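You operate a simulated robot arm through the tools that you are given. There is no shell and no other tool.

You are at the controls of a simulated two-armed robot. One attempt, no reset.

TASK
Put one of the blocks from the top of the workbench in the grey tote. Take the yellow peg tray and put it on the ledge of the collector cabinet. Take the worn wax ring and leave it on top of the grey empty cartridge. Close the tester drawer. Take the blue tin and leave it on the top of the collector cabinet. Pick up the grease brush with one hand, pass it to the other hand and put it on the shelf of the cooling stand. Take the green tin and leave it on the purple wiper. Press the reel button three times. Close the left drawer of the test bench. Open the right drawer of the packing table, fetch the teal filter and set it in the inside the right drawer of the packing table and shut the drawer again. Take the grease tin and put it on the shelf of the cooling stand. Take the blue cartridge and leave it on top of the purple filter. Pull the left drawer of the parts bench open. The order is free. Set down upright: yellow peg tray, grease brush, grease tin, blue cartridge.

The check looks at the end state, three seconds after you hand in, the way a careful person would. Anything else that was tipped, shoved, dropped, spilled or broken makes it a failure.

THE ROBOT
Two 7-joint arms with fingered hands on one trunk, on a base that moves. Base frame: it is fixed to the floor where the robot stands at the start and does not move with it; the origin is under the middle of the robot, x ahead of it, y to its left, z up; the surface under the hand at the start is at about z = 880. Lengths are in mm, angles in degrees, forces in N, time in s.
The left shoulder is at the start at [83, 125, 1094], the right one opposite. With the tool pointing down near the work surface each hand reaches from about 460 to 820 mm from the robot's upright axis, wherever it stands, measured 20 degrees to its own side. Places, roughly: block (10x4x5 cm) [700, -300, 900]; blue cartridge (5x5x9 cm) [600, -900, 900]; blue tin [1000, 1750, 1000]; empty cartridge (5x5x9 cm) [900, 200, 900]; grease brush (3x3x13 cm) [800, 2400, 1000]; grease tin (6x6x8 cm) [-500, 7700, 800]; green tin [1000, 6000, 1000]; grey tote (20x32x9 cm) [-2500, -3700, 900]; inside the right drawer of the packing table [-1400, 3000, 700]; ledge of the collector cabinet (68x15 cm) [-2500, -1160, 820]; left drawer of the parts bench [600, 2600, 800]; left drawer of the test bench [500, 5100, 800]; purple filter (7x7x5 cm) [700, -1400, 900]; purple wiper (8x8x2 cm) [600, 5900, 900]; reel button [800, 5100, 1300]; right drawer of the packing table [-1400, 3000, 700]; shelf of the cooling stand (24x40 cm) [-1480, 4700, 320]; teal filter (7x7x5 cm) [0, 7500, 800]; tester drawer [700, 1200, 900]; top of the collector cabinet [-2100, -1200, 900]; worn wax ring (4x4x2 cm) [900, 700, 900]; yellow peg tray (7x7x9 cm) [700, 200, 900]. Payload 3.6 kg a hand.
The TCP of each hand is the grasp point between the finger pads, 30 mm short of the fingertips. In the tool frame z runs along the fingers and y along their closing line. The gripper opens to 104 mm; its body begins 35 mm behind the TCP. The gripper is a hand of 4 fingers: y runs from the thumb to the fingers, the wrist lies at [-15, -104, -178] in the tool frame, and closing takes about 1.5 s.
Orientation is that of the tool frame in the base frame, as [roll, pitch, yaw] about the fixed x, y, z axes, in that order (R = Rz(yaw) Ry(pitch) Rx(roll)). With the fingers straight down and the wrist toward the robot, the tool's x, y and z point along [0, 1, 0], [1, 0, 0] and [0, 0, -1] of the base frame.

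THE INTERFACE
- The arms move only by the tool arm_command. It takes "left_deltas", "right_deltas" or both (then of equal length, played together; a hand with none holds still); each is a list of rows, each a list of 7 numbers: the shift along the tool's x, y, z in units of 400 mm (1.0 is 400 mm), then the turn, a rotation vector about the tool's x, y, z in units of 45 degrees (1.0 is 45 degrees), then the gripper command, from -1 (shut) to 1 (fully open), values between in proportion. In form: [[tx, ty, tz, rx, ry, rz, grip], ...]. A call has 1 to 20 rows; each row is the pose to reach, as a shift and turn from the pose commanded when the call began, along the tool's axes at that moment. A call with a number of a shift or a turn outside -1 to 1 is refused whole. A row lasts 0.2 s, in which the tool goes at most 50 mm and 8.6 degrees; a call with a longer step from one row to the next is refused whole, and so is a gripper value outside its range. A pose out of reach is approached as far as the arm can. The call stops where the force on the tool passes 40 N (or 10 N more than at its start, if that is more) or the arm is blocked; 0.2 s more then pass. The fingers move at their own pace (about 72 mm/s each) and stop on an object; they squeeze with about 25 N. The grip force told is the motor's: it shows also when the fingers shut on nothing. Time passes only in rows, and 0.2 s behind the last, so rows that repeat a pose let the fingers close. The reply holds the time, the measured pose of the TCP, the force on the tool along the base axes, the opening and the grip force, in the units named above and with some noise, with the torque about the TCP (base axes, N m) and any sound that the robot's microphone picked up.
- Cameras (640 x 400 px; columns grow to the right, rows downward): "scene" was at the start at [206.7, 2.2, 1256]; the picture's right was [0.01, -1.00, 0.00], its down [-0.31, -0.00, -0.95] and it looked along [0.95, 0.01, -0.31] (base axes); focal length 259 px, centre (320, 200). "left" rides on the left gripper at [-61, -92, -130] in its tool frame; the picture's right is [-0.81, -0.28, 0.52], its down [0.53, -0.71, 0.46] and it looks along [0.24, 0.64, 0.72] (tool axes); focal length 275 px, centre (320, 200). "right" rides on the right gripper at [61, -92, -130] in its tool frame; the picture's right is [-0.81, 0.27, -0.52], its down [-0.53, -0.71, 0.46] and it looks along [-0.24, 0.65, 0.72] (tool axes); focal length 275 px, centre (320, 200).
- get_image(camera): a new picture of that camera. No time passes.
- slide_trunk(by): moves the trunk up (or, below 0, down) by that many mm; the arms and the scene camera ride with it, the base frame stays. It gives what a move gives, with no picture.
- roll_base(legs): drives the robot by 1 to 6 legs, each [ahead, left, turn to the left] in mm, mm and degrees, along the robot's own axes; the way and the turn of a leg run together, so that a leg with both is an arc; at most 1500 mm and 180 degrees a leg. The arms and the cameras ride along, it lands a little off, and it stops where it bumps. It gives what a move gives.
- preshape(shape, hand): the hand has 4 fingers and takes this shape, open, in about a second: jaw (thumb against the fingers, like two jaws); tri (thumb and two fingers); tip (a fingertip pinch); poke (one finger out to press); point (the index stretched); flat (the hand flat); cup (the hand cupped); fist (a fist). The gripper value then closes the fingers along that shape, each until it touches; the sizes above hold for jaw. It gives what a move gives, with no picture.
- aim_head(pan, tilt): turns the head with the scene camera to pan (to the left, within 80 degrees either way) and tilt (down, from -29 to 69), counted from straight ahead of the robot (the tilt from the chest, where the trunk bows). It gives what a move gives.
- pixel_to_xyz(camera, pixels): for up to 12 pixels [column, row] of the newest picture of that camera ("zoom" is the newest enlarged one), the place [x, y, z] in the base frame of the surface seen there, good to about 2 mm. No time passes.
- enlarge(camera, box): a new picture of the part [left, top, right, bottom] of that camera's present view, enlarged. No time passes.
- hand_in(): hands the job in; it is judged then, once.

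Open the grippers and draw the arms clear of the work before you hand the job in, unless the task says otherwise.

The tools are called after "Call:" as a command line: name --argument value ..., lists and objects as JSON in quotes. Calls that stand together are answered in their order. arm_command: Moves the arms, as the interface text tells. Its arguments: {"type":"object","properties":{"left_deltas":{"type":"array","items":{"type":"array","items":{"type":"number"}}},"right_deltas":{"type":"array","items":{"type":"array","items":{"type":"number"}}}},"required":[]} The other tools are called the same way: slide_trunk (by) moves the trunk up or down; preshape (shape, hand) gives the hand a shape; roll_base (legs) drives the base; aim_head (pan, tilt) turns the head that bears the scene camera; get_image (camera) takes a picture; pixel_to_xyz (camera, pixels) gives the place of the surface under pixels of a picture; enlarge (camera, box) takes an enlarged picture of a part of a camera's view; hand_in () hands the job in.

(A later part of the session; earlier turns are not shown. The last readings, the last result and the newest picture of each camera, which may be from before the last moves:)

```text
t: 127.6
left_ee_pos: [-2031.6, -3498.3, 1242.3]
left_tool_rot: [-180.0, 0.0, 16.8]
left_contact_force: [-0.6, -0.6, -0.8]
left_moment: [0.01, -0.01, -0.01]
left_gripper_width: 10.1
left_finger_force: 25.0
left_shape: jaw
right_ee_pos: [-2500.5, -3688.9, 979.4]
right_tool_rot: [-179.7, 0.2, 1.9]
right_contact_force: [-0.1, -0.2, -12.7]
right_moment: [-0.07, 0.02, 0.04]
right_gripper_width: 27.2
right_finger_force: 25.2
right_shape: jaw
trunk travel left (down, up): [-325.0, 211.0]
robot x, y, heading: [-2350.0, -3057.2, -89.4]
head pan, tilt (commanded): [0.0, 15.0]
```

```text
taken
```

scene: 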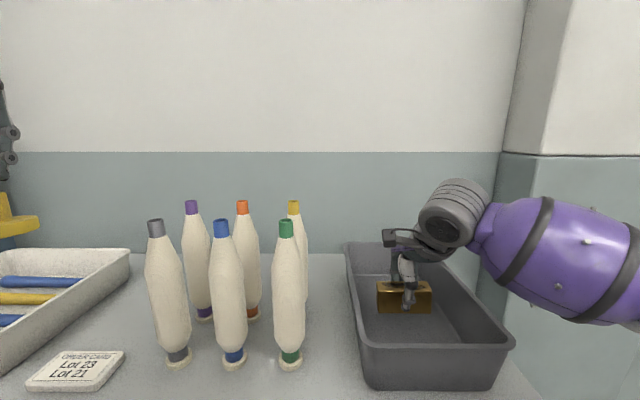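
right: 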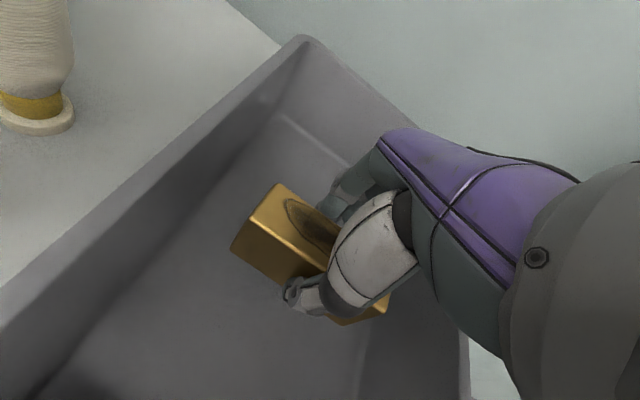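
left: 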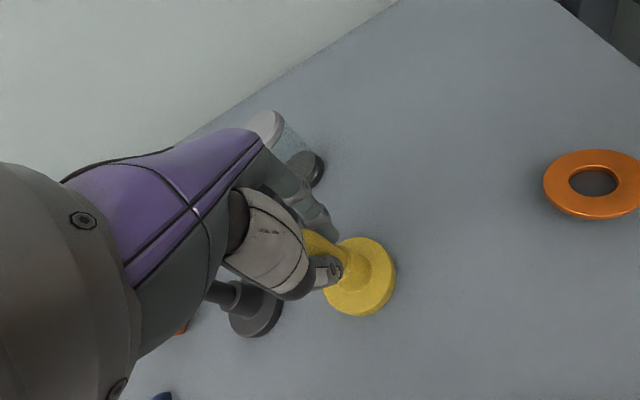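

Block is inside the tote. I lower ~30 mm more in small steps until it touches.

Call:
arm_command --right_deltas '[[0, 0, 0.03, 0, 0, 0, -1], [0, 0, 0.055, 0, 0, 0, -1], [0, 0, 0.068, 0, 0, 0, -1], [0, 0, 0.074, 0, 0, 0, -1], [0, 0, 0.078, 0, 0, 0, -1], [0, 0, 0.082, 0, 0, 0, -1]]'

```text
t: 129.0
left_ee_pos: [-2031.8, -3496.7, 1242.4]
left_tool_rot: [180.0, 0.0, 16.9]
left_contact_force: [0.8, -0.5, -0.7]
left_moment: [-0.01, 0.02, 0.0]
left_gripper_width: 9.7
left_finger_force: 25.1
left_shape: jaw
right_ee_pos: [-2501.5, -3688.9, 947.3]
right_tool_rot: [-180.0, 0.3, 1.9]
right_contact_force: [-2.1, -0.5, -5.3]
right_moment: [-0.04, -0.05, 0.02]
right_gripper_width: 26.8
right_finger_force: 24.7
right_shape: jaw
trunk travel left (down, up): [-325.0, 211.0]
robot x, y, heading: [-2351.3, -3056.2, -89.8]
head pan, tilt (commanded): [0.0, 15.0]
```

Weight is partly taken by the floor (−13 → −5 N). I lower 2 mm more, then open and rise.

Call:
arm_command --right_deltas '[[0, 0, 0.004, 0, 0, 0, -1], [0, 0, 0.004, 0, 0, 0, 0.2], [0, 0, 0.004, 0, 0, 0, 0.6], [0, 0, 0.004, 0, 0, 0, 0.6], [0, 0, 0.004, 0, 0, 0, 0.6], [0, 0, -0.05, 0, 0, 0, 0.6], [0, 0, -0.15, 0, 0, 0, 0.6], [0, 0, -0.26, 0, 0, 0, 0.6], [0, 0, -0.37, 0, 0, 0, 0.6], [0, 0, -0.48, 0, 0, 0, 0.6], [0, 0, -0.55, 0, 0, 0, 0.6]]'

Call:
get_image --camera "scene"

Call:
get_image --camera "right"

```text
t: 131.4
left_ee_pos: [-2030.9, -3497.3, 1242.4]
left_tool_rot: [-180.0, 0.0, 16.9]
left_contact_force: [-0.1, 0.5, -0.9]
left_moment: [-0.01, 0.05, -0.02]
left_gripper_width: 9.7
left_finger_force: 24.7
left_shape: jaw
right_ee_pos: [-2499.0, -3687.6, 1167.7]
right_tool_rot: [-179.9, 0.3, 1.9]
right_contact_force: [-0.2, 1.0, -0.5]
right_moment: [0.01, -0.01, -0.02]
right_gripper_width: 82.9
right_finger_force: 0.1
right_shape: jaw
trunk travel left (down, up): [-325.0, 211.0]
robot x, y, heading: [-2347.2, -3058.6, -89.7]
head pan, tilt (commanded): [0.0, 15.0]
```

```text
taken
```

scene: 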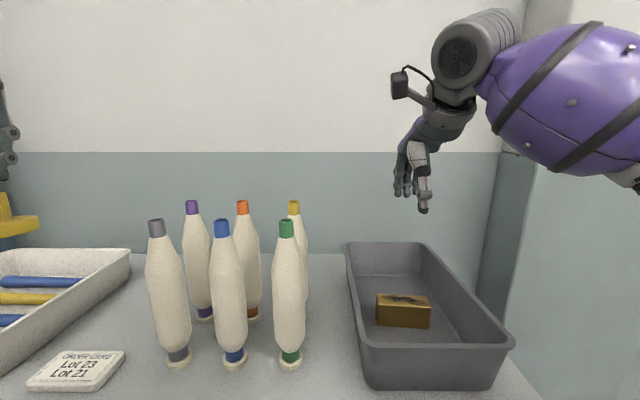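

```text
taken
```

right: 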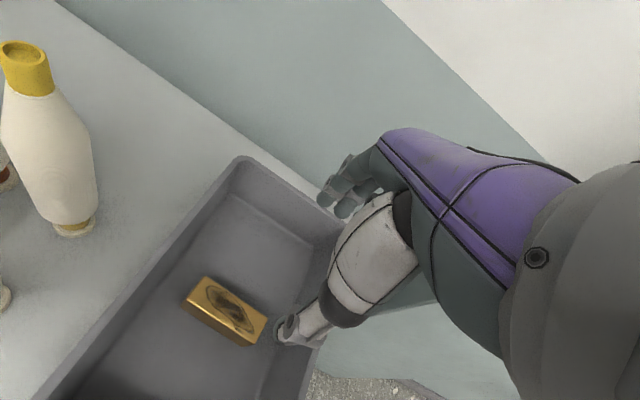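

The gold block lies in the tote. I back away 400 mm, turn around to the left toward +y, and look at the cabinet's far side.

Call:
roll_base --legs '[[-450, 0, 0], [0, 0, -130]]'

Call:
aim_head --pan -20 --tilt 15

Call:
get_image --camera "scene"

```text
t: 139.5
left_ee_pos: [-2893.1, -2566.0, 1242.5]
left_tool_rot: [179.9, 0.0, -112.9]
left_contact_force: [-0.5, -0.4, -0.8]
left_moment: [-0.01, 0.01, 0.0]
left_gripper_width: 9.6
left_finger_force: 25.1
left_shape: jaw
right_ee_pos: [-2741.6, -2084.1, 1167.1]
right_tool_rot: [-180.0, 0.3, -128.0]
right_contact_force: [-0.5, 0.4, 0.3]
right_moment: [0.01, 0.01, -0.02]
right_gripper_width: 83.0
right_finger_force: 0.0
right_shape: jaw
trunk travel left (down, up): [-325.0, 211.0]
robot x, y, heading: [-2350.6, -2605.3, 140.5]
head pan, tilt (commanded): [0.0, 15.0]
```

```text
t: 140.3
left_ee_pos: [-2893.2, -2565.0, 1241.3]
left_tool_rot: [-180.0, 0.0, -112.9]
left_contact_force: [0.4, -0.5, -1.3]
left_moment: [-0.01, -0.02, -0.04]
left_gripper_width: 9.6
left_finger_force: 25.5
left_shape: jaw
right_ee_pos: [-2741.3, -2083.0, 1167.1]
right_tool_rot: [-179.9, 0.4, -127.9]
right_contact_force: [0.5, -0.2, -0.4]
right_moment: [0.01, -0.01, -0.02]
right_gripper_width: 83.1
right_finger_force: 0.0
right_shape: jaw
trunk travel left (down, up): [-325.0, 211.0]
robot x, y, heading: [-2349.6, -2600.3, 140.5]
head pan, tilt (commanded): [-20.0, 15.0]
```

```text
taken
```

scene: 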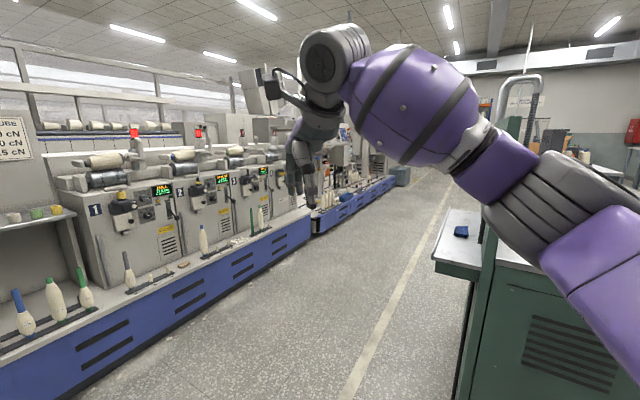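

The ledge is the light shelf at (455,240) on the cabinet's far side, with a small blue box on it. I measure the ledge, the cabinet and the machine base for aisle width.

Call:
pixel_to_xyz --camera "scene" --pixels '[[440, 255], [470, 262], [450, 222], [461, 231], [470, 215], [490, 250], [250, 270], [60, 380], [310, 220], [380, 190], [480, 300], [560, 330]]'

Call:
enlarge --camera "scene" --box '[400, 180, 560, 280]'

```text
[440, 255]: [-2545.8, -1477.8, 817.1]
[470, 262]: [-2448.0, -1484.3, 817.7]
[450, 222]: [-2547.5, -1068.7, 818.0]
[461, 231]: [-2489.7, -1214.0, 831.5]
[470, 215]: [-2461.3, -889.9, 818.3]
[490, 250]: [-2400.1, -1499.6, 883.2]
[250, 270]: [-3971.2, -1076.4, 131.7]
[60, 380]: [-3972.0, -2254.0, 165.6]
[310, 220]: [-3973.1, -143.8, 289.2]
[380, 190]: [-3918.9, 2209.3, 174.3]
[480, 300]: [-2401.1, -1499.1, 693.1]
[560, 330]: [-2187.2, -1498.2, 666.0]
```

```text
4.00 times, centred on (480, 230) of scene
```

zoom: 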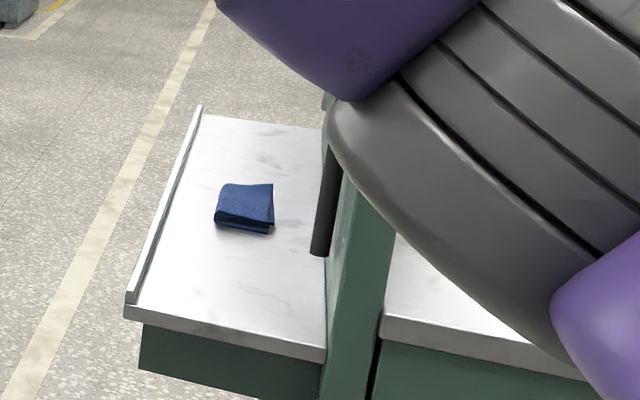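

The ledge is at z≈818, x −2400…−2550 with a small lip, and a blue cloth at (-2490,-1214). I retract the right hand, then drive around into the aisle to (-3250,-1230) and turn to face +x.

Call:
arm_command --right_deltas '[[0, -0.1, 0, 0, 0, 0, 0.6], [0, -0.2, 0, 0, 0, 0, 0.6], [0, -0.3, 0, 0, 0, 0, 0.6], [0, -0.35, 0, 0, 0, 0, 0.6]]'

Call:
roll_base --legs '[[1013, 186, 0], [553, -672, 0], [0, 0, -140.5]]'

Call:
aim_head --pan 0 --tilt 25

Call:
get_image --camera "scene"

```text
t: 141.3
left_ee_pos: [-2892.9, -2565.0, 1242.8]
left_tool_rot: [-180.0, 0.0, -112.9]
left_contact_force: [-0.4, 0.3, -0.9]
left_moment: [0.02, 0.0, -0.02]
left_gripper_width: 9.7
left_finger_force: 24.9
left_shape: jaw
right_ee_pos: [-2629.6, -2169.4, 1167.9]
right_tool_rot: [-179.8, 0.3, -127.8]
right_contact_force: [0.1, -0.3, 0.1]
right_moment: [0.03, -0.01, -0.01]
right_gripper_width: 83.0
right_finger_force: 0.0
right_shape: jaw
trunk travel left (down, up): [-325.0, 211.0]
robot x, y, heading: [-2353.6, -2602.6, 140.6]
head pan, tilt (commanded): [-20.0, 15.0]
```

```text
t: 158.3
left_ee_pos: [-2833.2, -902.3, 1242.6]
left_tool_rot: [180.0, 0.0, 109.6]
left_contact_force: [-1.2, -0.4, -0.2]
left_moment: [0.0, 0.03, -0.01]
left_gripper_width: 9.4
left_finger_force: 25.1
left_shape: jaw
right_ee_pos: [-2760.5, -1371.7, 1169.2]
right_tool_rot: [-179.9, 0.3, 94.6]
right_contact_force: [-0.7, 0.0, 0.3]
right_moment: [0.03, -0.02, 0.01]
right_gripper_width: 82.9
right_finger_force: 0.0
right_shape: jaw
trunk travel left (down, up): [-325.0, 211.0]
robot x, y, heading: [-3260.6, -1240.8, 2.9]
head pan, tilt (commanded): [-20.0, 15.0]
```

```text
t: 159.1
left_ee_pos: [-2834.1, -902.8, 1243.2]
left_tool_rot: [180.0, 0.0, 109.6]
left_contact_force: [0.6, 0.0, -0.8]
left_moment: [0.01, -0.01, -0.01]
left_gripper_width: 9.5
left_finger_force: 25.2
left_shape: jaw
right_ee_pos: [-2762.1, -1372.6, 1167.7]
right_tool_rot: [-179.9, 0.3, 94.6]
right_contact_force: [-0.8, -0.6, -0.2]
right_moment: [0.05, -0.01, -0.01]
right_gripper_width: 82.9
right_finger_force: 0.0
right_shape: jaw
trunk travel left (down, up): [-325.0, 211.0]
robot x, y, heading: [-3260.6, -1237.9, 2.8]
head pan, tilt (commanded): [0.0, 25.0]
```

```text
taken
```

scene: 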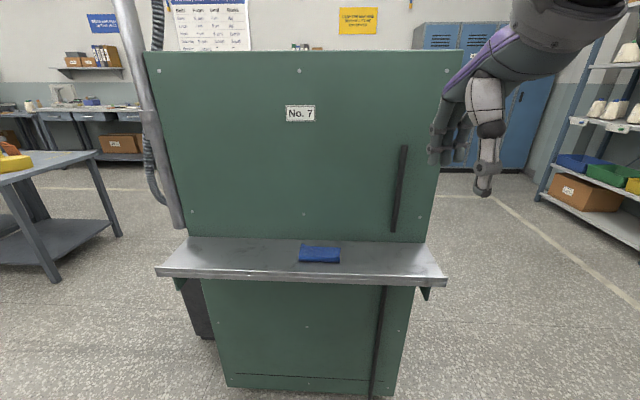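

The ledge is in front with the blue cloth at (320,254). I measure the ledge and panel.

Call:
pixel_to_xyz --camera "scene" --pixels '[[240, 255], [200, 265], [240, 245], [240, 238], [165, 268], [320, 245], [300, 262], [340, 262], [300, 100], [240, 200], [240, 270], [180, 225]]'

```text
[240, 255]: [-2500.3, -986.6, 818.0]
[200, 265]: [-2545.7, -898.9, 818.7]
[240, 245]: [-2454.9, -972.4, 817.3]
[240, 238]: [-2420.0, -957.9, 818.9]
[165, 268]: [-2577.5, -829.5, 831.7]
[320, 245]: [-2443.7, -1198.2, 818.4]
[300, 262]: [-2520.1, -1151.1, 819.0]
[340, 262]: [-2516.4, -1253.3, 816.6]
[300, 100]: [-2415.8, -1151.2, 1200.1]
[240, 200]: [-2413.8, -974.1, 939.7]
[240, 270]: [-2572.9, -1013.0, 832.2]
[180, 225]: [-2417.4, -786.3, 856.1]
```

Ledge surface runs x −2415…−2565 at z≈818. I drive forward 150 mm and straighten the heading, then plan the placing at (-2490,-1000).

Call:
roll_base --legs '[[150, 0, -2.8]]'

Call:
get_image --camera "left"

```text
t: 160.5
left_ee_pos: [-2667.2, -916.8, 1242.7]
left_tool_rot: [180.0, 0.0, 106.9]
left_contact_force: [0.5, 0.7, 0.2]
left_moment: [-0.03, 0.02, 0.02]
left_gripper_width: 9.6
left_finger_force: 24.6
left_shape: jaw
right_ee_pos: [-2616.9, -1388.3, 1167.6]
right_tool_rot: [-179.7, 0.3, 92.0]
right_contact_force: [0.3, -0.5, -0.2]
right_moment: [0.01, 0.04, 0.01]
right_gripper_width: 83.3
right_finger_force: 0.1
right_shape: jaw
trunk travel left (down, up): [-325.0, 211.0]
robot x, y, heading: [-3105.2, -1233.4, 0.4]
head pan, tilt (commanded): [0.0, 25.0]
```

```text
taken
```

left: 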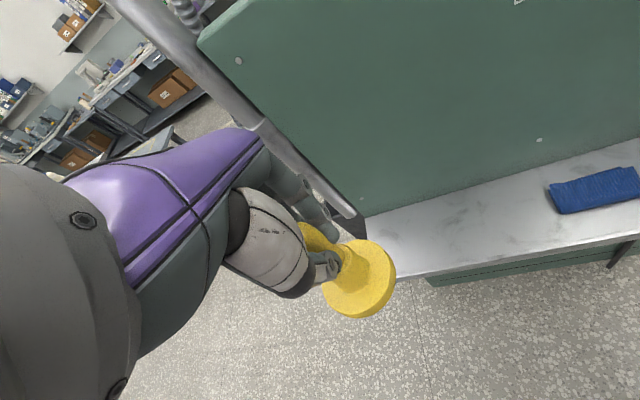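

I move the left hand over the spot (-2490,-1000), lowering to z≈1000 (disc bottom ~918, above the lip).

Call:
arm_command --left_deltas '[[-0.047, 0.052, 0.087, 0, 0, 0, -1], [-0.093, 0.104, 0.173, 0, 0, 0, -1], [-0.14, 0.156, 0.26, 0, 0, 0, -1], [-0.187, 0.207, 0.347, 0, 0, 0, -1], [-0.234, 0.259, 0.434, 0, 0, 0, -1], [-0.28, 0.311, 0.52, 0, 0, 0, -1], [-0.327, 0.363, 0.607, 0, 0, 0, -1], [-0.327, 0.363, 0.607, 0, 0, 0, -1]]'

Call:
get_image --camera "left"

Call:
get_image --camera "scene"

```text
t: 162.3
left_ee_pos: [-2492.4, -997.7, 998.0]
left_tool_rot: [180.0, 0.1, 107.1]
left_contact_force: [0.0, 0.3, -0.2]
left_moment: [-0.02, 0.01, 0.01]
left_gripper_width: 9.7
left_finger_force: 25.2
left_shape: jaw
right_ee_pos: [-2617.1, -1388.6, 1168.9]
right_tool_rot: [-179.9, 0.3, 92.0]
right_contact_force: [-0.9, -0.3, 0.5]
right_moment: [-0.03, 0.0, 0.02]
right_gripper_width: 82.9
right_finger_force: 0.1
right_shape: jaw
trunk travel left (down, up): [-325.0, 211.0]
robot x, y, heading: [-3106.6, -1236.8, 0.6]
head pan, tilt (commanded): [0.0, 25.0]
```

```text
taken
```

left: 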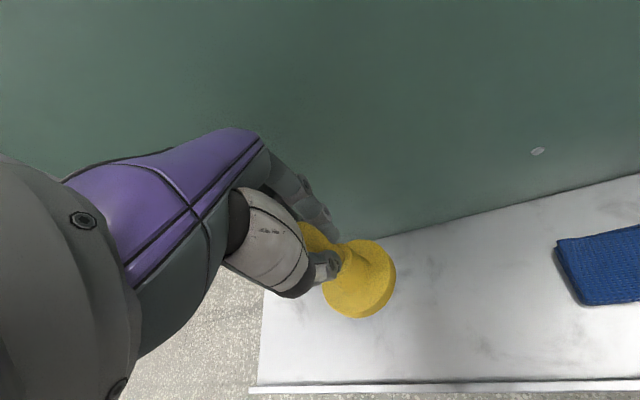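

```text
taken
```

scene: 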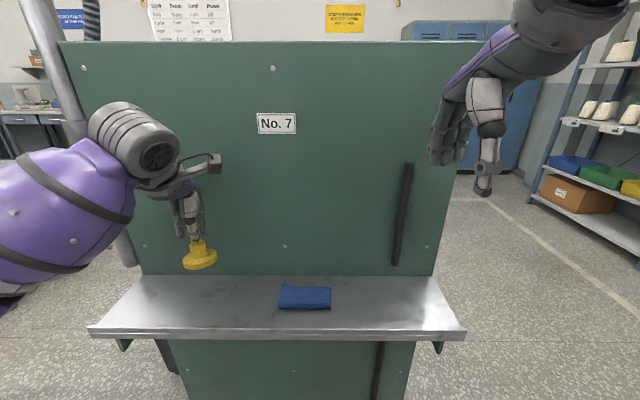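

Good position. I lower to ~910 and then in fine steps until the disc touches the ledge.

Call:
arm_command --left_deltas '[[0, 0, 0.08, 0, 0, 0, -1], [0, 0, 0.15, 0, 0, 0, -1], [0, 0, 0.2, 0, 0, 0, -1], [0, 0, 0.225, 0, 0, 0, -1], [0, 0, 0.232, 0, 0, 0, -1], [0, 0, 0.238, 0, 0, 0, -1], [0, 0, 0.243, 0, 0, 0, -1]]'

```text
t: 163.9
left_ee_pos: [-2492.8, -998.5, 901.9]
left_tool_rot: [-180.0, -0.1, 107.0]
left_contact_force: [0.5, 0.0, -1.1]
left_moment: [0.01, 0.0, 0.04]
left_gripper_width: 9.5
left_finger_force: 24.9
left_shape: jaw
right_ee_pos: [-2617.7, -1389.8, 1168.0]
right_tool_rot: [-179.9, 0.3, 91.9]
right_contact_force: [-0.3, -0.2, 0.7]
right_moment: [0.03, 0.0, -0.01]
right_gripper_width: 82.9
right_finger_force: 0.1
right_shape: jaw
trunk travel left (down, up): [-325.0, 211.0]
robot x, y, heading: [-3111.7, -1234.9, 0.5]
head pan, tilt (commanded): [0.0, 25.0]
```

No contact yet. I go down up to 4 mm more in 1 mm steps.

Call:
arm_command --left_deltas '[[0, 0, 0.003, 0, 0, 0, -1], [0, 0, 0.006, 0, 0, 0, -1], [0, 0, 0.009, 0, 0, 0, -1], [0, 0, 0.009, 0, 0, 0, -1]]'

Call:
enlarge --camera "scene" --box '[120, 200, 280, 300]'

```text
t: 164.9
left_ee_pos: [-2491.1, -999.5, 899.5]
left_tool_rot: [180.0, 0.0, 107.0]
left_contact_force: [-1.3, -0.2, 2.7]
left_moment: [0.03, -0.04, -0.02]
left_gripper_width: 9.9
left_finger_force: 25.0
left_shape: jaw
right_ee_pos: [-2616.7, -1389.0, 1167.1]
right_tool_rot: [-180.0, 0.2, 92.0]
right_contact_force: [-0.1, 0.5, 0.3]
right_moment: [-0.01, 0.01, 0.03]
right_gripper_width: 83.2
right_finger_force: 0.1
right_shape: jaw
trunk travel left (down, up): [-325.0, 211.0]
robot x, y, heading: [-3108.1, -1236.7, 0.5]
head pan, tilt (commanded): [0.0, 25.0]
```

```text
4.00 times, centred on (200, 250) of scene
```

zoom: 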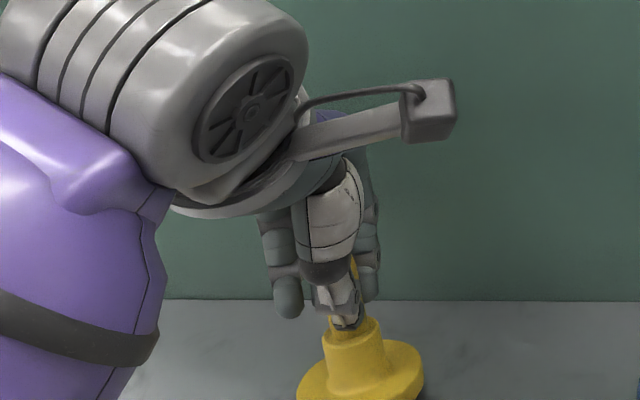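

It rests lightly on the ledge (+2.7 N). I open the fingers moderately and rise straight up, then draw back.

Call:
arm_command --left_deltas '[[0, 0, 0, 0, 0, 0, -0.6], [0, 0, 0, 0, 0, 0, -0.2], [0, 0, 0, 0, 0, 0, -0.1], [0, 0, 0, 0, 0, 0, -0.1], [0, 0, 0, 0, 0, 0, -0.1], [0, 0, -0.05, 0, 0, 0, -0.1], [0, 0, -0.15, 0, 0, 0, -0.1], [0, 0, -0.25, 0, 0, 0, -0.1], [0, -0.1, -0.33, 0, 0, 0, -0.1], [0, -0.2, -0.4, 0, 0, 0, -0.1], [0, -0.3, -0.48, 0, 0, 0, -0.1], [0, -0.38, -0.55, 0, 0, 0, -0.1]]'

Call:
get_image --camera "scene"

Call:
get_image --camera "left"

```text
refused: row 9 steps farther than a row can; nothing moved
```

```text
taken
```

scene: 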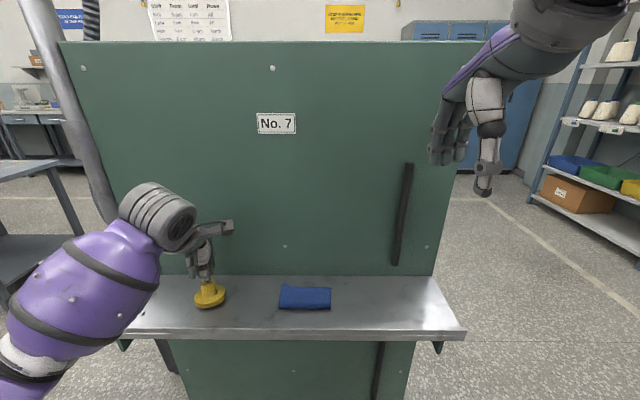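

```text
taken
```

left: 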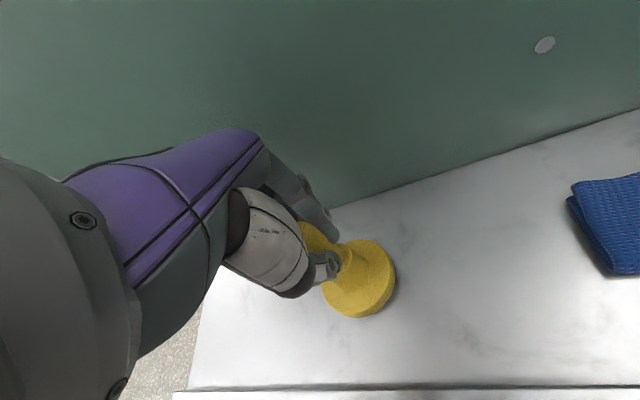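

The call was refused for a step slightly over 50 mm; I resend with smaller steps.

Call:
arm_command --left_deltas '[[0, 0, 0, 0, 0, 0, -0.6], [0, 0, 0, 0, 0, 0, -0.2], [0, 0, 0, 0, 0, 0, -0.1], [0, 0, 0, 0, 0, 0, -0.1], [0, 0, 0, 0, 0, 0, -0.1], [0, 0, -0.05, 0, 0, 0, -0.1], [0, 0, -0.15, 0, 0, 0, -0.1], [0, 0, -0.25, 0, 0, 0, -0.1], [0, -0.08, -0.32, 0, 0, 0, -0.1], [0, -0.16, -0.39, 0, 0, 0, -0.1], [0, -0.25, -0.46, 0, 0, 0, -0.1], [0, -0.34, -0.53, 0, 0, 0, -0.1]]'

Call:
get_image --camera "scene"

Call:
get_image --camera "left"

```text
t: 167.5
left_ee_pos: [-2623.3, -1039.1, 1112.4]
left_tool_rot: [-179.9, 0.0, 107.1]
left_contact_force: [-0.1, -0.5, 0.4]
left_moment: [-0.01, 0.02, 0.01]
left_gripper_width: 46.5
left_finger_force: 0.0
left_shape: jaw
right_ee_pos: [-2618.5, -1388.5, 1168.3]
right_tool_rot: [-179.8, 0.3, 92.0]
right_contact_force: [0.4, 0.2, -0.1]
right_moment: [-0.02, 0.0, -0.01]
right_gripper_width: 82.9
right_finger_force: 0.1
right_shape: jaw
trunk travel left (down, up): [-325.0, 211.0]
robot x, y, heading: [-3106.8, -1239.0, 0.7]
head pan, tilt (commanded): [0.0, 25.0]
```

```text
taken
```

scene: 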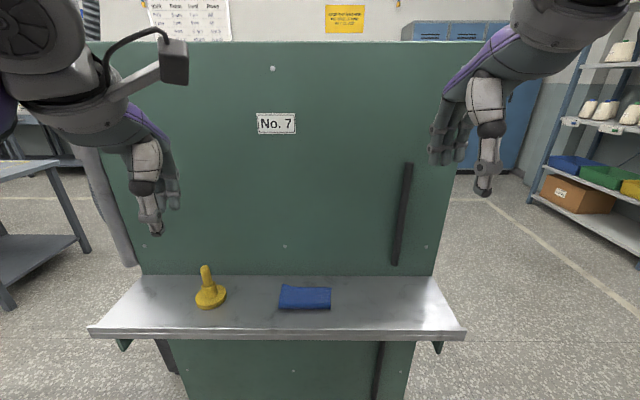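

```text
taken
```

left: 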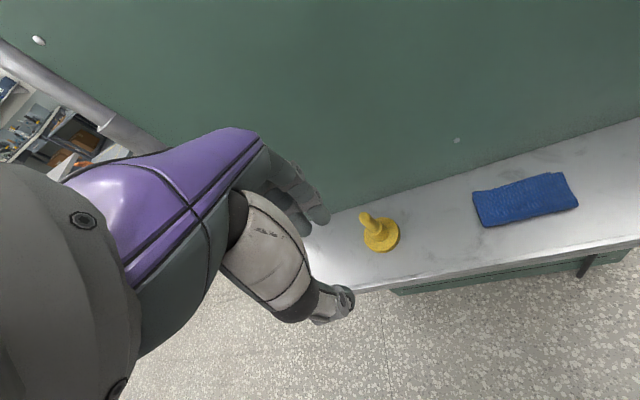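

The yellow tray stands on the ledge. I now return around the south side of the cabinet to the grey tester bench for the ring, drawer and blue tin.

Call:
roll_base --legs '[[-150, 0, -0.7], [0, -980, 0], [1400, 0, 0], [1350, 0, 0]]'

Call:
roll_base --legs '[[0, 1350, 0], [0, 1350, 0]]'

Call:
aim_head --pan 0 --tilt 20

Call:
get_image --camera "scene"

```text
t: 190.4
left_ee_pos: [6.0, -2059.5, 1111.9]
left_tool_rot: [180.0, -0.1, 104.9]
left_contact_force: [0.4, 0.1, -0.2]
left_moment: [0.0, 0.01, 0.02]
left_gripper_width: 46.5
left_finger_force: 0.0
left_shape: jaw
right_ee_pos: [-2.8, -2410.6, 1167.7]
right_tool_rot: [-179.8, 0.3, 90.0]
right_contact_force: [-0.8, 0.4, -0.4]
right_moment: [0.0, 0.02, -0.01]
right_gripper_width: 83.0
right_finger_force: 0.0
right_shape: jaw
trunk travel left (down, up): [-325.0, 211.0]
robot x, y, heading: [-491.3, -2241.3, -1.3]
head pan, tilt (commanded): [0.0, 25.0]
```

```text
t: 213.9
left_ee_pos: [98.3, 608.5, 1111.7]
left_tool_rot: [-180.0, 0.0, 104.1]
left_contact_force: [0.0, 0.1, 0.1]
left_moment: [0.0, 0.0, -0.01]
left_gripper_width: 46.6
left_finger_force: 0.1
left_shape: jaw
right_ee_pos: [86.6, 257.7, 1168.5]
right_tool_rot: [-179.9, 0.3, 89.1]
right_contact_force: [-0.2, 0.7, -0.4]
right_moment: [-0.02, -0.03, -0.03]
right_gripper_width: 82.9
right_finger_force: 0.0
right_shape: jaw
trunk travel left (down, up): [-325.0, 211.0]
robot x, y, heading: [-394.8, 437.1, -2.2]
head pan, tilt (commanded): [0.0, 25.0]
```

```text
t: 214.5
left_ee_pos: [99.4, 608.6, 1111.8]
left_tool_rot: [179.9, 0.0, 104.1]
left_contact_force: [-0.6, -0.6, 0.0]
left_moment: [0.01, -0.03, -0.01]
left_gripper_width: 46.6
left_finger_force: 0.1
left_shape: jaw
right_ee_pos: [86.2, 257.9, 1168.2]
right_tool_rot: [-180.0, 0.3, 89.1]
right_contact_force: [0.0, -0.7, 1.0]
right_moment: [-0.02, -0.01, -0.01]
right_gripper_width: 83.0
right_finger_force: 0.1
right_shape: jaw
trunk travel left (down, up): [-325.0, 211.0]
robot x, y, heading: [-393.7, 435.8, -2.5]
head pan, tilt (commanded): [0.0, 20.0]
```

```text
taken
```

scene: 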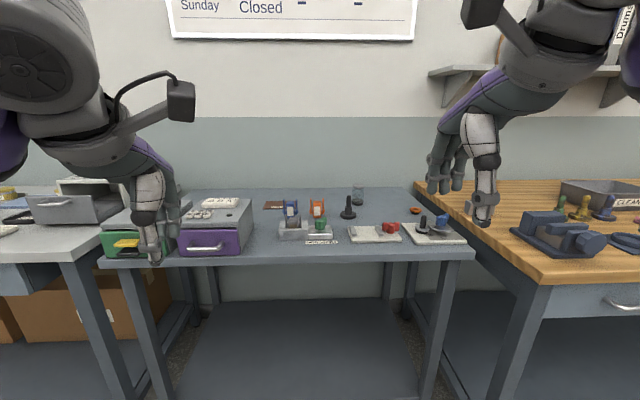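

I see devices with a purple drawer at (210,245), a green one at (135,245), and another on the next bench. I zoom in on them.

Call:
enlarge --camera "scene" --box '[0, 160, 260, 322]'

Call:
enlarge --camera "scene" --box '[240, 160, 480, 310]'

Call:
pixel_to_xyz --camera "scene" --pixels '[[210, 245], [130, 245], [50, 210], [125, 232], [300, 255], [90, 250], [70, 195], [225, 215], [270, 206], [357, 188]]'

```text
2.46 times, centred on (130, 241) of scene
```

zoom: 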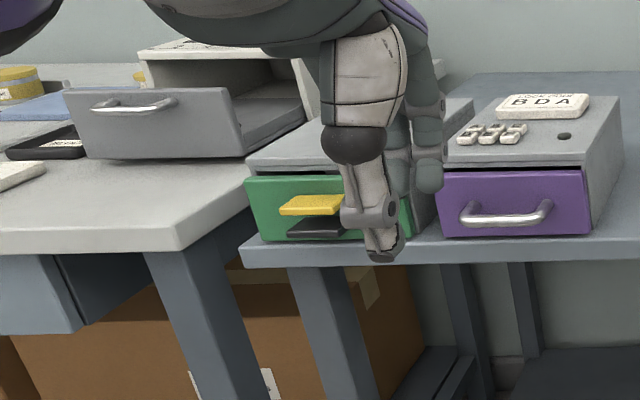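

```text
2.67 times, centred on (360, 235) of scene
```

zoom: 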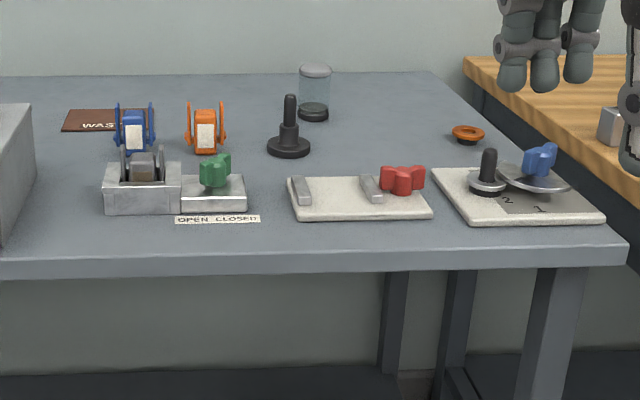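

```text
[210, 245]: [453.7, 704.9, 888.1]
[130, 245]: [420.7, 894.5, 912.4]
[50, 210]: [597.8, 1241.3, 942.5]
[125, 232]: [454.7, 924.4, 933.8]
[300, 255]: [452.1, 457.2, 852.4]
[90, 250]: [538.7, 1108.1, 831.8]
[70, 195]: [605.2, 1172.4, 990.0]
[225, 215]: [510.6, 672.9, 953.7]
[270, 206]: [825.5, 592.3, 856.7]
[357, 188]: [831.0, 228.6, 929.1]
```

The open grey drawer at (597,1241,942) is the tester drawer. I drive closer to (100,480) to see the ring behind the box devices.

Call:
roll_base --legs '[[480, 66, 2.5]]'

Call:
aim_head --pan 15 --tilt 28

Call:
get_image --camera "scene"

Call:
get_image --camera "left"

```text
t: 217.4
left_ee_pos: [571.3, 685.6, 1112.3]
left_tool_rot: [-180.0, 0.0, 106.5]
left_contact_force: [-0.8, 0.2, -0.7]
left_moment: [-0.03, -0.01, -0.04]
left_gripper_width: 46.3
left_finger_force: 0.0
left_shape: jaw
right_ee_pos: [573.4, 334.3, 1167.1]
right_tool_rot: [-179.9, 0.3, 91.6]
right_contact_force: [0.2, -0.4, -0.6]
right_moment: [-0.01, 0.04, 0.0]
right_gripper_width: 83.0
right_finger_force: 0.0
right_shape: jaw
trunk travel left (down, up): [-325.0, 211.0]
robot x, y, heading: [79.7, 491.4, 0.2]
head pan, tilt (commanded): [0.0, 20.0]
```

```text
t: 218.2
left_ee_pos: [571.1, 685.4, 1112.7]
left_tool_rot: [-179.9, -0.1, 106.6]
left_contact_force: [0.1, -0.3, 0.4]
left_moment: [0.01, -0.04, -0.03]
left_gripper_width: 46.4
left_finger_force: 0.0
left_shape: jaw
right_ee_pos: [573.4, 334.5, 1168.6]
right_tool_rot: [-179.9, 0.4, 91.6]
right_contact_force: [-0.5, 0.0, 0.0]
right_moment: [0.0, 0.0, -0.02]
right_gripper_width: 82.9
right_finger_force: 0.2
right_shape: jaw
trunk travel left (down, up): [-325.0, 211.0]
robot x, y, heading: [84.3, 488.9, -0.0]
head pan, tilt (commanded): [15.0, 28.0]
```

```text
taken
```

scene: 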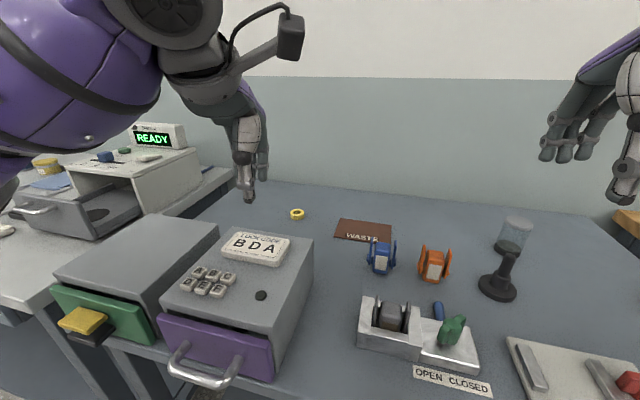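

```text
taken
```

left: 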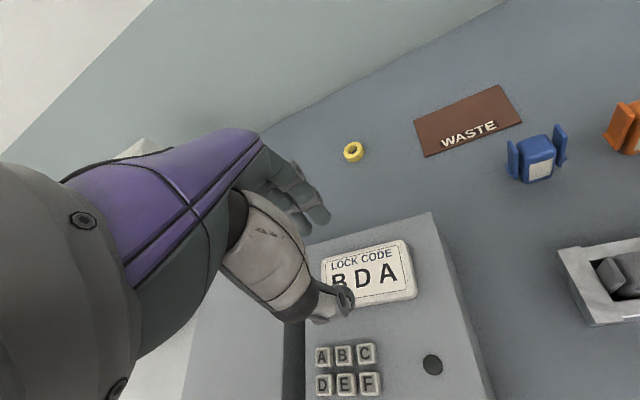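

The yellow ring is at (354,151) in the left view. I zoom and measure ring, cartridge lid and bench height.

Call:
enlarge --camera "left" --box '[314, 126, 394, 176]'

Call:
pixel_to_xyz --camera "zoom" --pixels '[[315, 185], [260, 185], [360, 215], [315, 150], [300, 240], [318, 205], [400, 300]]'

Call:
pixel_to_xyz --camera "scene" --pixels '[[297, 212], [291, 214], [303, 214], [510, 225], [520, 222], [516, 218], [528, 226], [510, 232], [330, 260]]'

```text
8.00 times, centred on (354, 151) of left
```

zoom: 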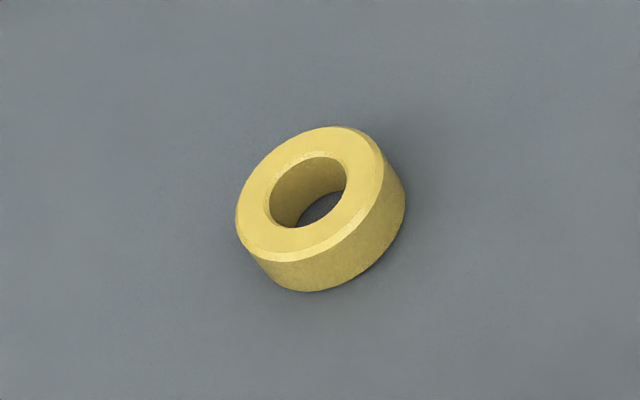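

```text
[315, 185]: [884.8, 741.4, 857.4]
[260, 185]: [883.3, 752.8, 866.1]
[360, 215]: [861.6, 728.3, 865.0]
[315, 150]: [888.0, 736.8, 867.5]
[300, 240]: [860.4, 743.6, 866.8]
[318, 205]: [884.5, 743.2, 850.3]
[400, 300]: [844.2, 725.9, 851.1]
```

```text
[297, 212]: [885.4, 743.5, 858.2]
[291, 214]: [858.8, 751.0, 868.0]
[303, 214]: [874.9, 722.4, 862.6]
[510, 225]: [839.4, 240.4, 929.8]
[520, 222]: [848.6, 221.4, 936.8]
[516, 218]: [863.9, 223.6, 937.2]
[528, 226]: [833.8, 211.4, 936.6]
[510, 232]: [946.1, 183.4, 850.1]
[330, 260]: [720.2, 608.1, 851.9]
```

The ring centre is near (875,740), top 867.5, bench 850.5. I shift the base to about (118,565) for the left hand to reach.

Call:
roll_base --legs '[[35, 76, 0]]'

Call:
get_image --camera "left"

```text
t: 219.5
left_ee_pos: [605.6, 760.9, 1111.8]
left_tool_rot: [180.0, 0.0, 106.6]
left_contact_force: [0.7, -0.5, -0.3]
left_moment: [-0.03, -0.02, 0.0]
left_gripper_width: 46.3
left_finger_force: 0.0
left_shape: jaw
right_ee_pos: [608.0, 410.6, 1168.9]
right_tool_rot: [-179.9, 0.4, 91.5]
right_contact_force: [0.4, 0.2, -1.4]
right_moment: [-0.01, 0.03, -0.02]
right_gripper_width: 83.0
right_finger_force: 0.1
right_shape: jaw
trunk travel left (down, up): [-325.0, 211.0]
robot x, y, heading: [116.6, 567.0, -0.0]
head pan, tilt (commanded): [15.0, 28.0]
```

```text
taken
```

left: 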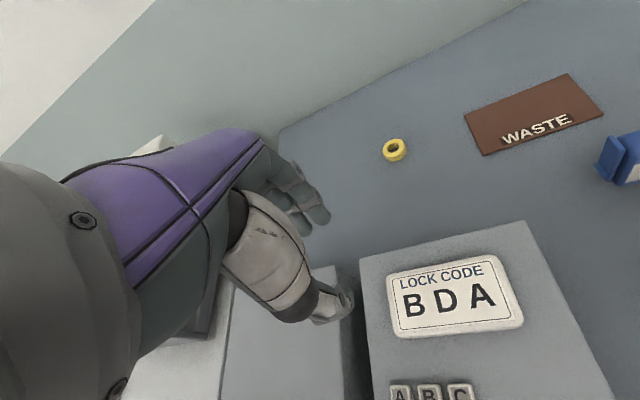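

I move the left hand over the ring at z≈980 with the grip open to ~70 mm.

Call:
arm_command --left_deltas '[[-0.035, 0.09, 0.047, 0, 0, 0.01, 0.4], [-0.07, 0.18, 0.094, 0, 0, 0.02, 0.4], [-0.104, 0.27, 0.141, 0, 0, 0.03, 0.4], [-0.139, 0.36, 0.189, 0, 0, 0.05, 0.4], [-0.174, 0.45, 0.236, 0, 0, 0.06, 0.4], [-0.208, 0.54, 0.283, 0, 0, 0.07, 0.4], [-0.243, 0.63, 0.33, 0, 0, 0.08, 0.4], [-0.243, 0.63, 0.33, 0, 0, 0.08, 0.4]]'

Call:
get_image --camera "left"

```text
t: 221.3
left_ee_pos: [873.2, 741.3, 981.6]
left_tool_rot: [179.9, 0.0, 102.9]
left_contact_force: [-0.6, -0.4, -0.5]
left_moment: [-0.03, -0.03, -0.03]
left_gripper_width: 72.8
left_finger_force: 0.1
left_shape: jaw
right_ee_pos: [607.5, 410.4, 1168.2]
right_tool_rot: [-179.9, 0.2, 91.6]
right_contact_force: [-0.5, 0.2, -0.1]
right_moment: [-0.01, -0.03, -0.02]
right_gripper_width: 83.1
right_finger_force: 0.0
right_shape: jaw
trunk travel left (down, up): [-325.0, 211.0]
robot x, y, heading: [119.3, 567.6, 0.1]
head pan, tilt (commanded): [15.0, 28.0]
```

```text
taken
```

left: 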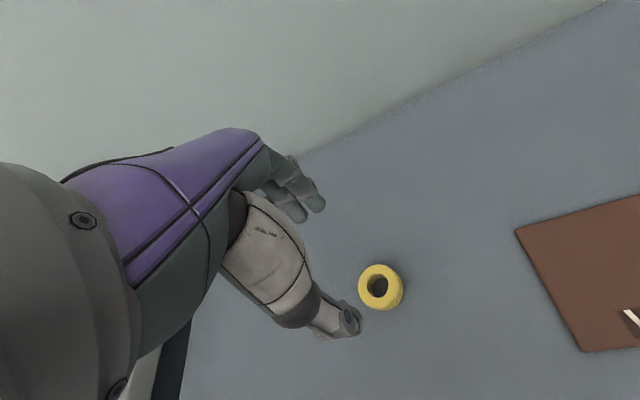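

The predicted point (377,287) matches the ring centre. I descend to z≈885 so the fingertips are just above the bench, and close.

Call:
arm_command --left_deltas '[[0, 0, 0.09, 0, 0, 0, 0.4], [0, 0, 0.17, 0, 0, 0, 0.4], [0, 0, 0.22, 0, 0, 0, 0.4], [0, 0, 0.241, 0, 0, 0, 0.4], [0, 0, 0.241, 0, 0, 0, 0]]'

Call:
get_image --camera "left"

```text
t: 222.7
left_ee_pos: [887.8, 754.2, 934.1]
left_tool_rot: [175.6, 0.6, 104.2]
left_contact_force: [0.8, -0.4, -0.6]
left_moment: [-0.01, -0.01, -0.01]
left_gripper_width: 52.6
left_finger_force: 0.1
left_shape: jaw
right_ee_pos: [606.7, 411.9, 1165.9]
right_tool_rot: [-179.9, 0.4, 91.7]
right_contact_force: [-0.2, 0.1, 0.7]
right_moment: [0.02, -0.01, 0.0]
right_gripper_width: 83.2
right_finger_force: 0.1
right_shape: jaw
trunk travel left (down, up): [-325.0, 211.0]
robot x, y, heading: [118.4, 568.1, 0.2]
head pan, tilt (commanded): [15.0, 28.0]
stopped in row 5 (left hand): the arm was blocked; the commanded pose is now the measured one
```

```text
taken
```

left: 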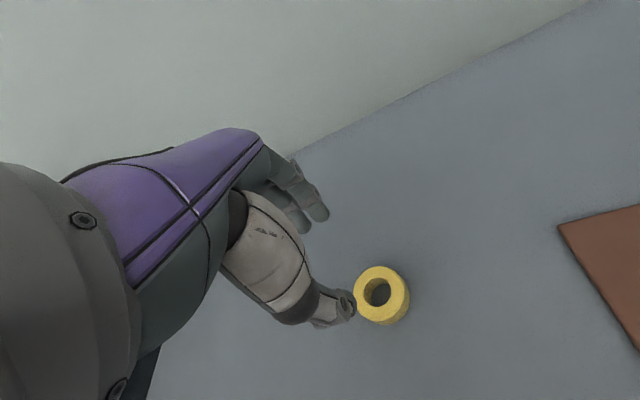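

The arm was blocked at z=934, likely the forearm touching one of the box devices. I look at the scene.

Call:
get_image --camera "scene"

```text
taken
```

scene: 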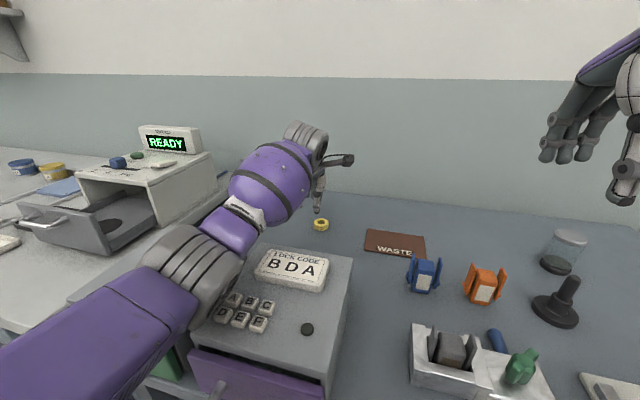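

The elbow rests near the lock box's top. I raise the trunk 90 mm, which lifts the elbow straight off and gives it clearance for the lower reach.

Call:
slide_trunk --by 90

Call:
get_image --camera "scene"

Call:
get_image --camera "left"

```text
t: 224.0
left_ee_pos: [888.5, 750.8, 1020.6]
left_tool_rot: [176.0, 0.6, 103.8]
left_contact_force: [-0.4, -0.1, -0.1]
left_moment: [-0.01, -0.02, 0.0]
left_gripper_width: 52.3
left_finger_force: 0.0
left_shape: jaw
right_ee_pos: [609.1, 410.2, 1257.2]
right_tool_rot: [-179.7, 0.5, 91.6]
right_contact_force: [0.3, -0.1, -0.2]
right_moment: [0.02, 0.02, 0.0]
right_gripper_width: 83.0
right_finger_force: 0.0
right_shape: jaw
trunk travel left (down, up): [-415.0, 121.0]
robot x, y, heading: [119.6, 569.9, 0.2]
head pan, tilt (commanded): [15.0, 28.0]
```

```text
taken
```

scene: 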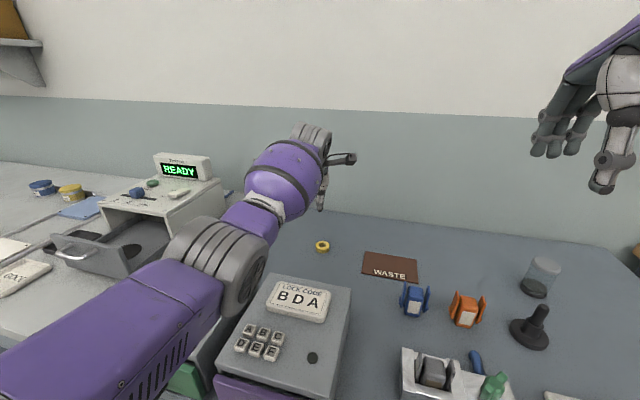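

```text
taken
```

left: 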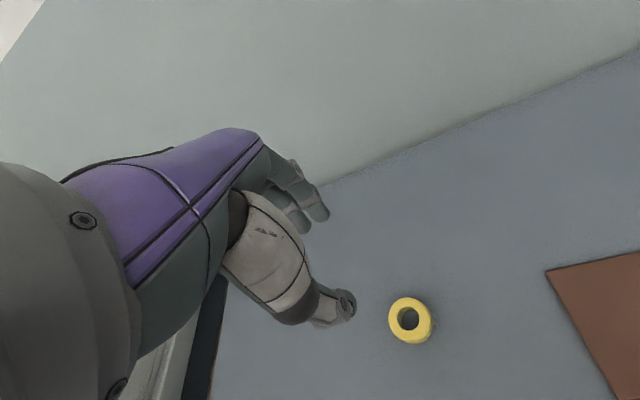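

I check that the lock box hasn't been moved, measuring its corners now.

Call:
pixel_to_xyz --camera "scene" --pixels '[[350, 288], [330, 395], [240, 380], [275, 278], [312, 357], [250, 348], [300, 297], [245, 262]]'

Call:
enlarge --camera "scene" --box '[140, 200, 380, 400]'

```text
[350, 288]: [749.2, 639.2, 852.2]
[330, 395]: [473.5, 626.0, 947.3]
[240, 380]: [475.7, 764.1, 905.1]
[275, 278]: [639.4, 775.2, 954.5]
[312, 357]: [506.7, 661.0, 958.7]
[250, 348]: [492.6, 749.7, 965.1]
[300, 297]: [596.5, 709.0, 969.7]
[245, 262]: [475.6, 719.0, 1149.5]
```

```text
2.00 times, centred on (260, 300) of scene
```

zoom: 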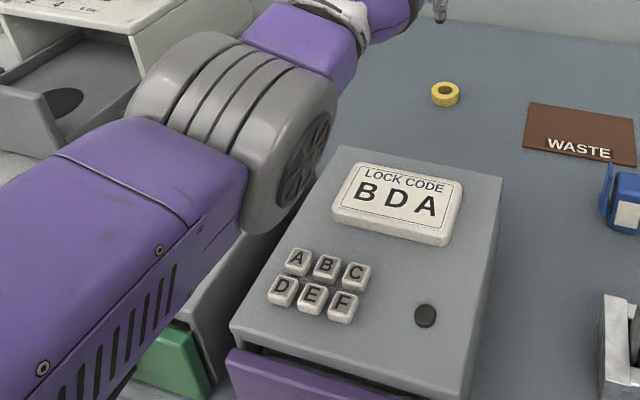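

The box is where it was. Now I level the hand and centre it over the ring at z≈985 with the raised trunk.

Call:
arm_command --left_deltas '[[-0.009, -0.023, 0.043, 0.045, 0, 0, 0.4], [-0.018, -0.0455, 0.086, 0.089, 0, 0.01, 0.4], [-0.018, -0.0455, 0.086, 0.089, 0, 0.01, 0.4]]'

Call:
get_image --camera "left"

Call:
get_image --camera "scene"

```text
t: 224.8
left_ee_pos: [875.0, 739.7, 986.8]
left_tool_rot: [180.0, 0.7, 103.2]
left_contact_force: [0.4, 0.2, -0.3]
left_moment: [0.01, -0.01, 0.02]
left_gripper_width: 72.3
left_finger_force: 0.1
left_shape: jaw
right_ee_pos: [609.9, 411.8, 1257.5]
right_tool_rot: [-179.9, 0.3, 91.6]
right_contact_force: [-0.1, -0.3, 0.2]
right_moment: [0.02, 0.01, -0.01]
right_gripper_width: 82.9
right_finger_force: 0.0
right_shape: jaw
trunk travel left (down, up): [-415.0, 121.0]
robot x, y, heading: [114.7, 566.3, -0.1]
head pan, tilt (commanded): [15.0, 28.0]
```

```text
taken
```

left: 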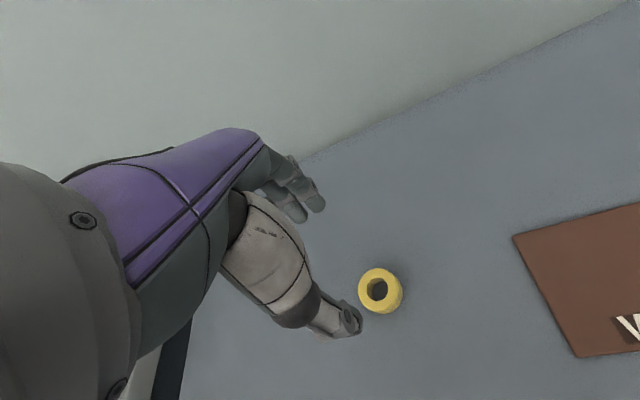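

```text
taken
```

scene: 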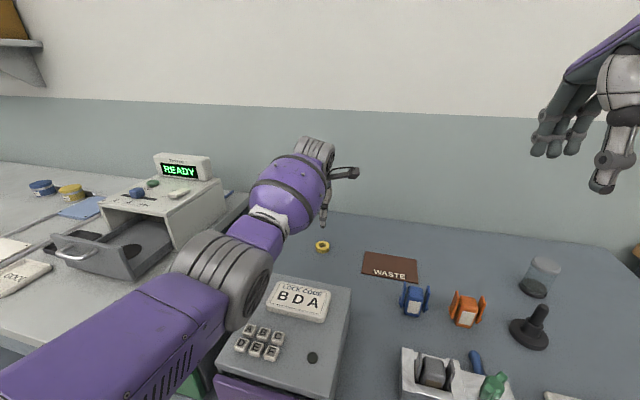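

Aligned. I descend 50 mm first and check the elbow clearance.

Call:
arm_command --left_deltas '[[0, 0, 0.06, 0, 0, 0, 0.4], [0, 0, 0.125, 0, 0, 0, 0.4], [0, 0, 0.125, 0, 0, 0, 0.4]]'

Call:
enlarge --camera "scene" --box '[120, 140, 400, 400]'

```text
t: 225.6
left_ee_pos: [874.7, 738.2, 937.6]
left_tool_rot: [-180.0, 0.7, 103.3]
left_contact_force: [-0.6, -0.8, -0.2]
left_moment: [0.0, -0.01, 0.0]
left_gripper_width: 72.7
left_finger_force: 0.1
left_shape: jaw
right_ee_pos: [607.8, 410.9, 1259.5]
right_tool_rot: [-179.8, 0.3, 91.7]
right_contact_force: [-0.4, 0.2, -0.3]
right_moment: [0.0, 0.01, -0.02]
right_gripper_width: 83.0
right_finger_force: 0.1
right_shape: jaw
trunk travel left (down, up): [-415.0, 121.0]
robot x, y, heading: [116.0, 565.1, 0.2]
head pan, tilt (commanded): [15.0, 28.0]
```

```text
1.54 times, centred on (260, 270) of scene
```

zoom: 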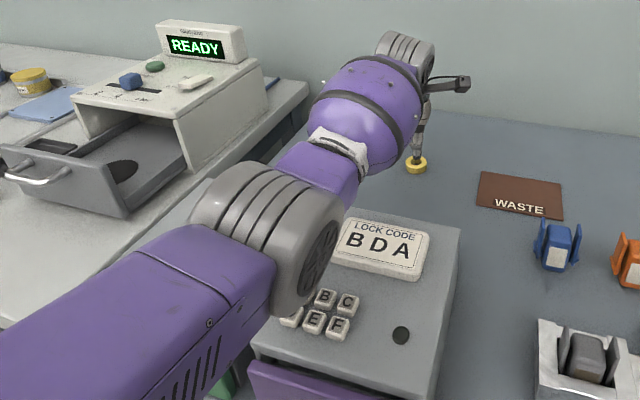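

I check the elbow's lowest visible points against the box top (954).

Call:
pixel_to_xyz --camera "zoom" --pixels '[[300, 305], [325, 280], [280, 290], [250, 300], [310, 240], [230, 330], [270, 200]]'

```text
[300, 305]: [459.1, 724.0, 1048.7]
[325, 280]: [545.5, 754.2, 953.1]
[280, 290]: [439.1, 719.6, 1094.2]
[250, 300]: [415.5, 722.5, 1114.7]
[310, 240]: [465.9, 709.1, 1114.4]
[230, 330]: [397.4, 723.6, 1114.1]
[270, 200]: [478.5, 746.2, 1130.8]
```

The elbow is ~85 mm above the box. I descend the remaining 52 mm and close on the ring.

Call:
arm_command --left_deltas '[[0, 0, 0.07, 0, 0, 0, 0.4], [0, 0, 0.115, 0, 0, 0, 0.4], [0, 0, 0.131, 0, 0, 0, 0.4], [0, 0, 0.131, 0, 0, 0, 0], [0, 0, 0.131, 0, 0, 0, -1], [0, 0, 0.131, 0, 0, 0, -1], [0, 0, 0.131, 0, 0, 0, -1], [0, 0, 0.131, 0, 0, 0, -1], [0, 0, 0.131, 0, 0, 0, -1], [0, 0, 0.131, 0, 0, 0, -1]]'

Call:
get_image --camera "left"

```text
t: 227.8
left_ee_pos: [875.2, 737.2, 885.6]
left_tool_rot: [-180.0, 0.7, 103.2]
left_contact_force: [0.5, -0.4, 0.0]
left_moment: [-0.03, -0.01, 0.02]
left_gripper_width: 32.6
left_finger_force: 24.8
left_shape: jaw
right_ee_pos: [608.9, 409.8, 1258.9]
right_tool_rot: [-179.9, 0.4, 91.7]
right_contact_force: [-0.7, 0.4, 0.0]
right_moment: [0.02, 0.01, 0.03]
right_gripper_width: 83.1
right_finger_force: 0.0
right_shape: jaw
trunk travel left (down, up): [-415.0, 121.0]
robot x, y, heading: [115.2, 568.2, 0.3]
head pan, tilt (commanded): [15.0, 28.0]
```

```text
taken
```

left: 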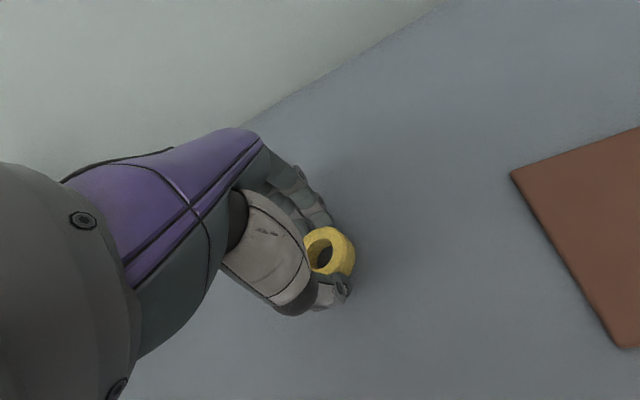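

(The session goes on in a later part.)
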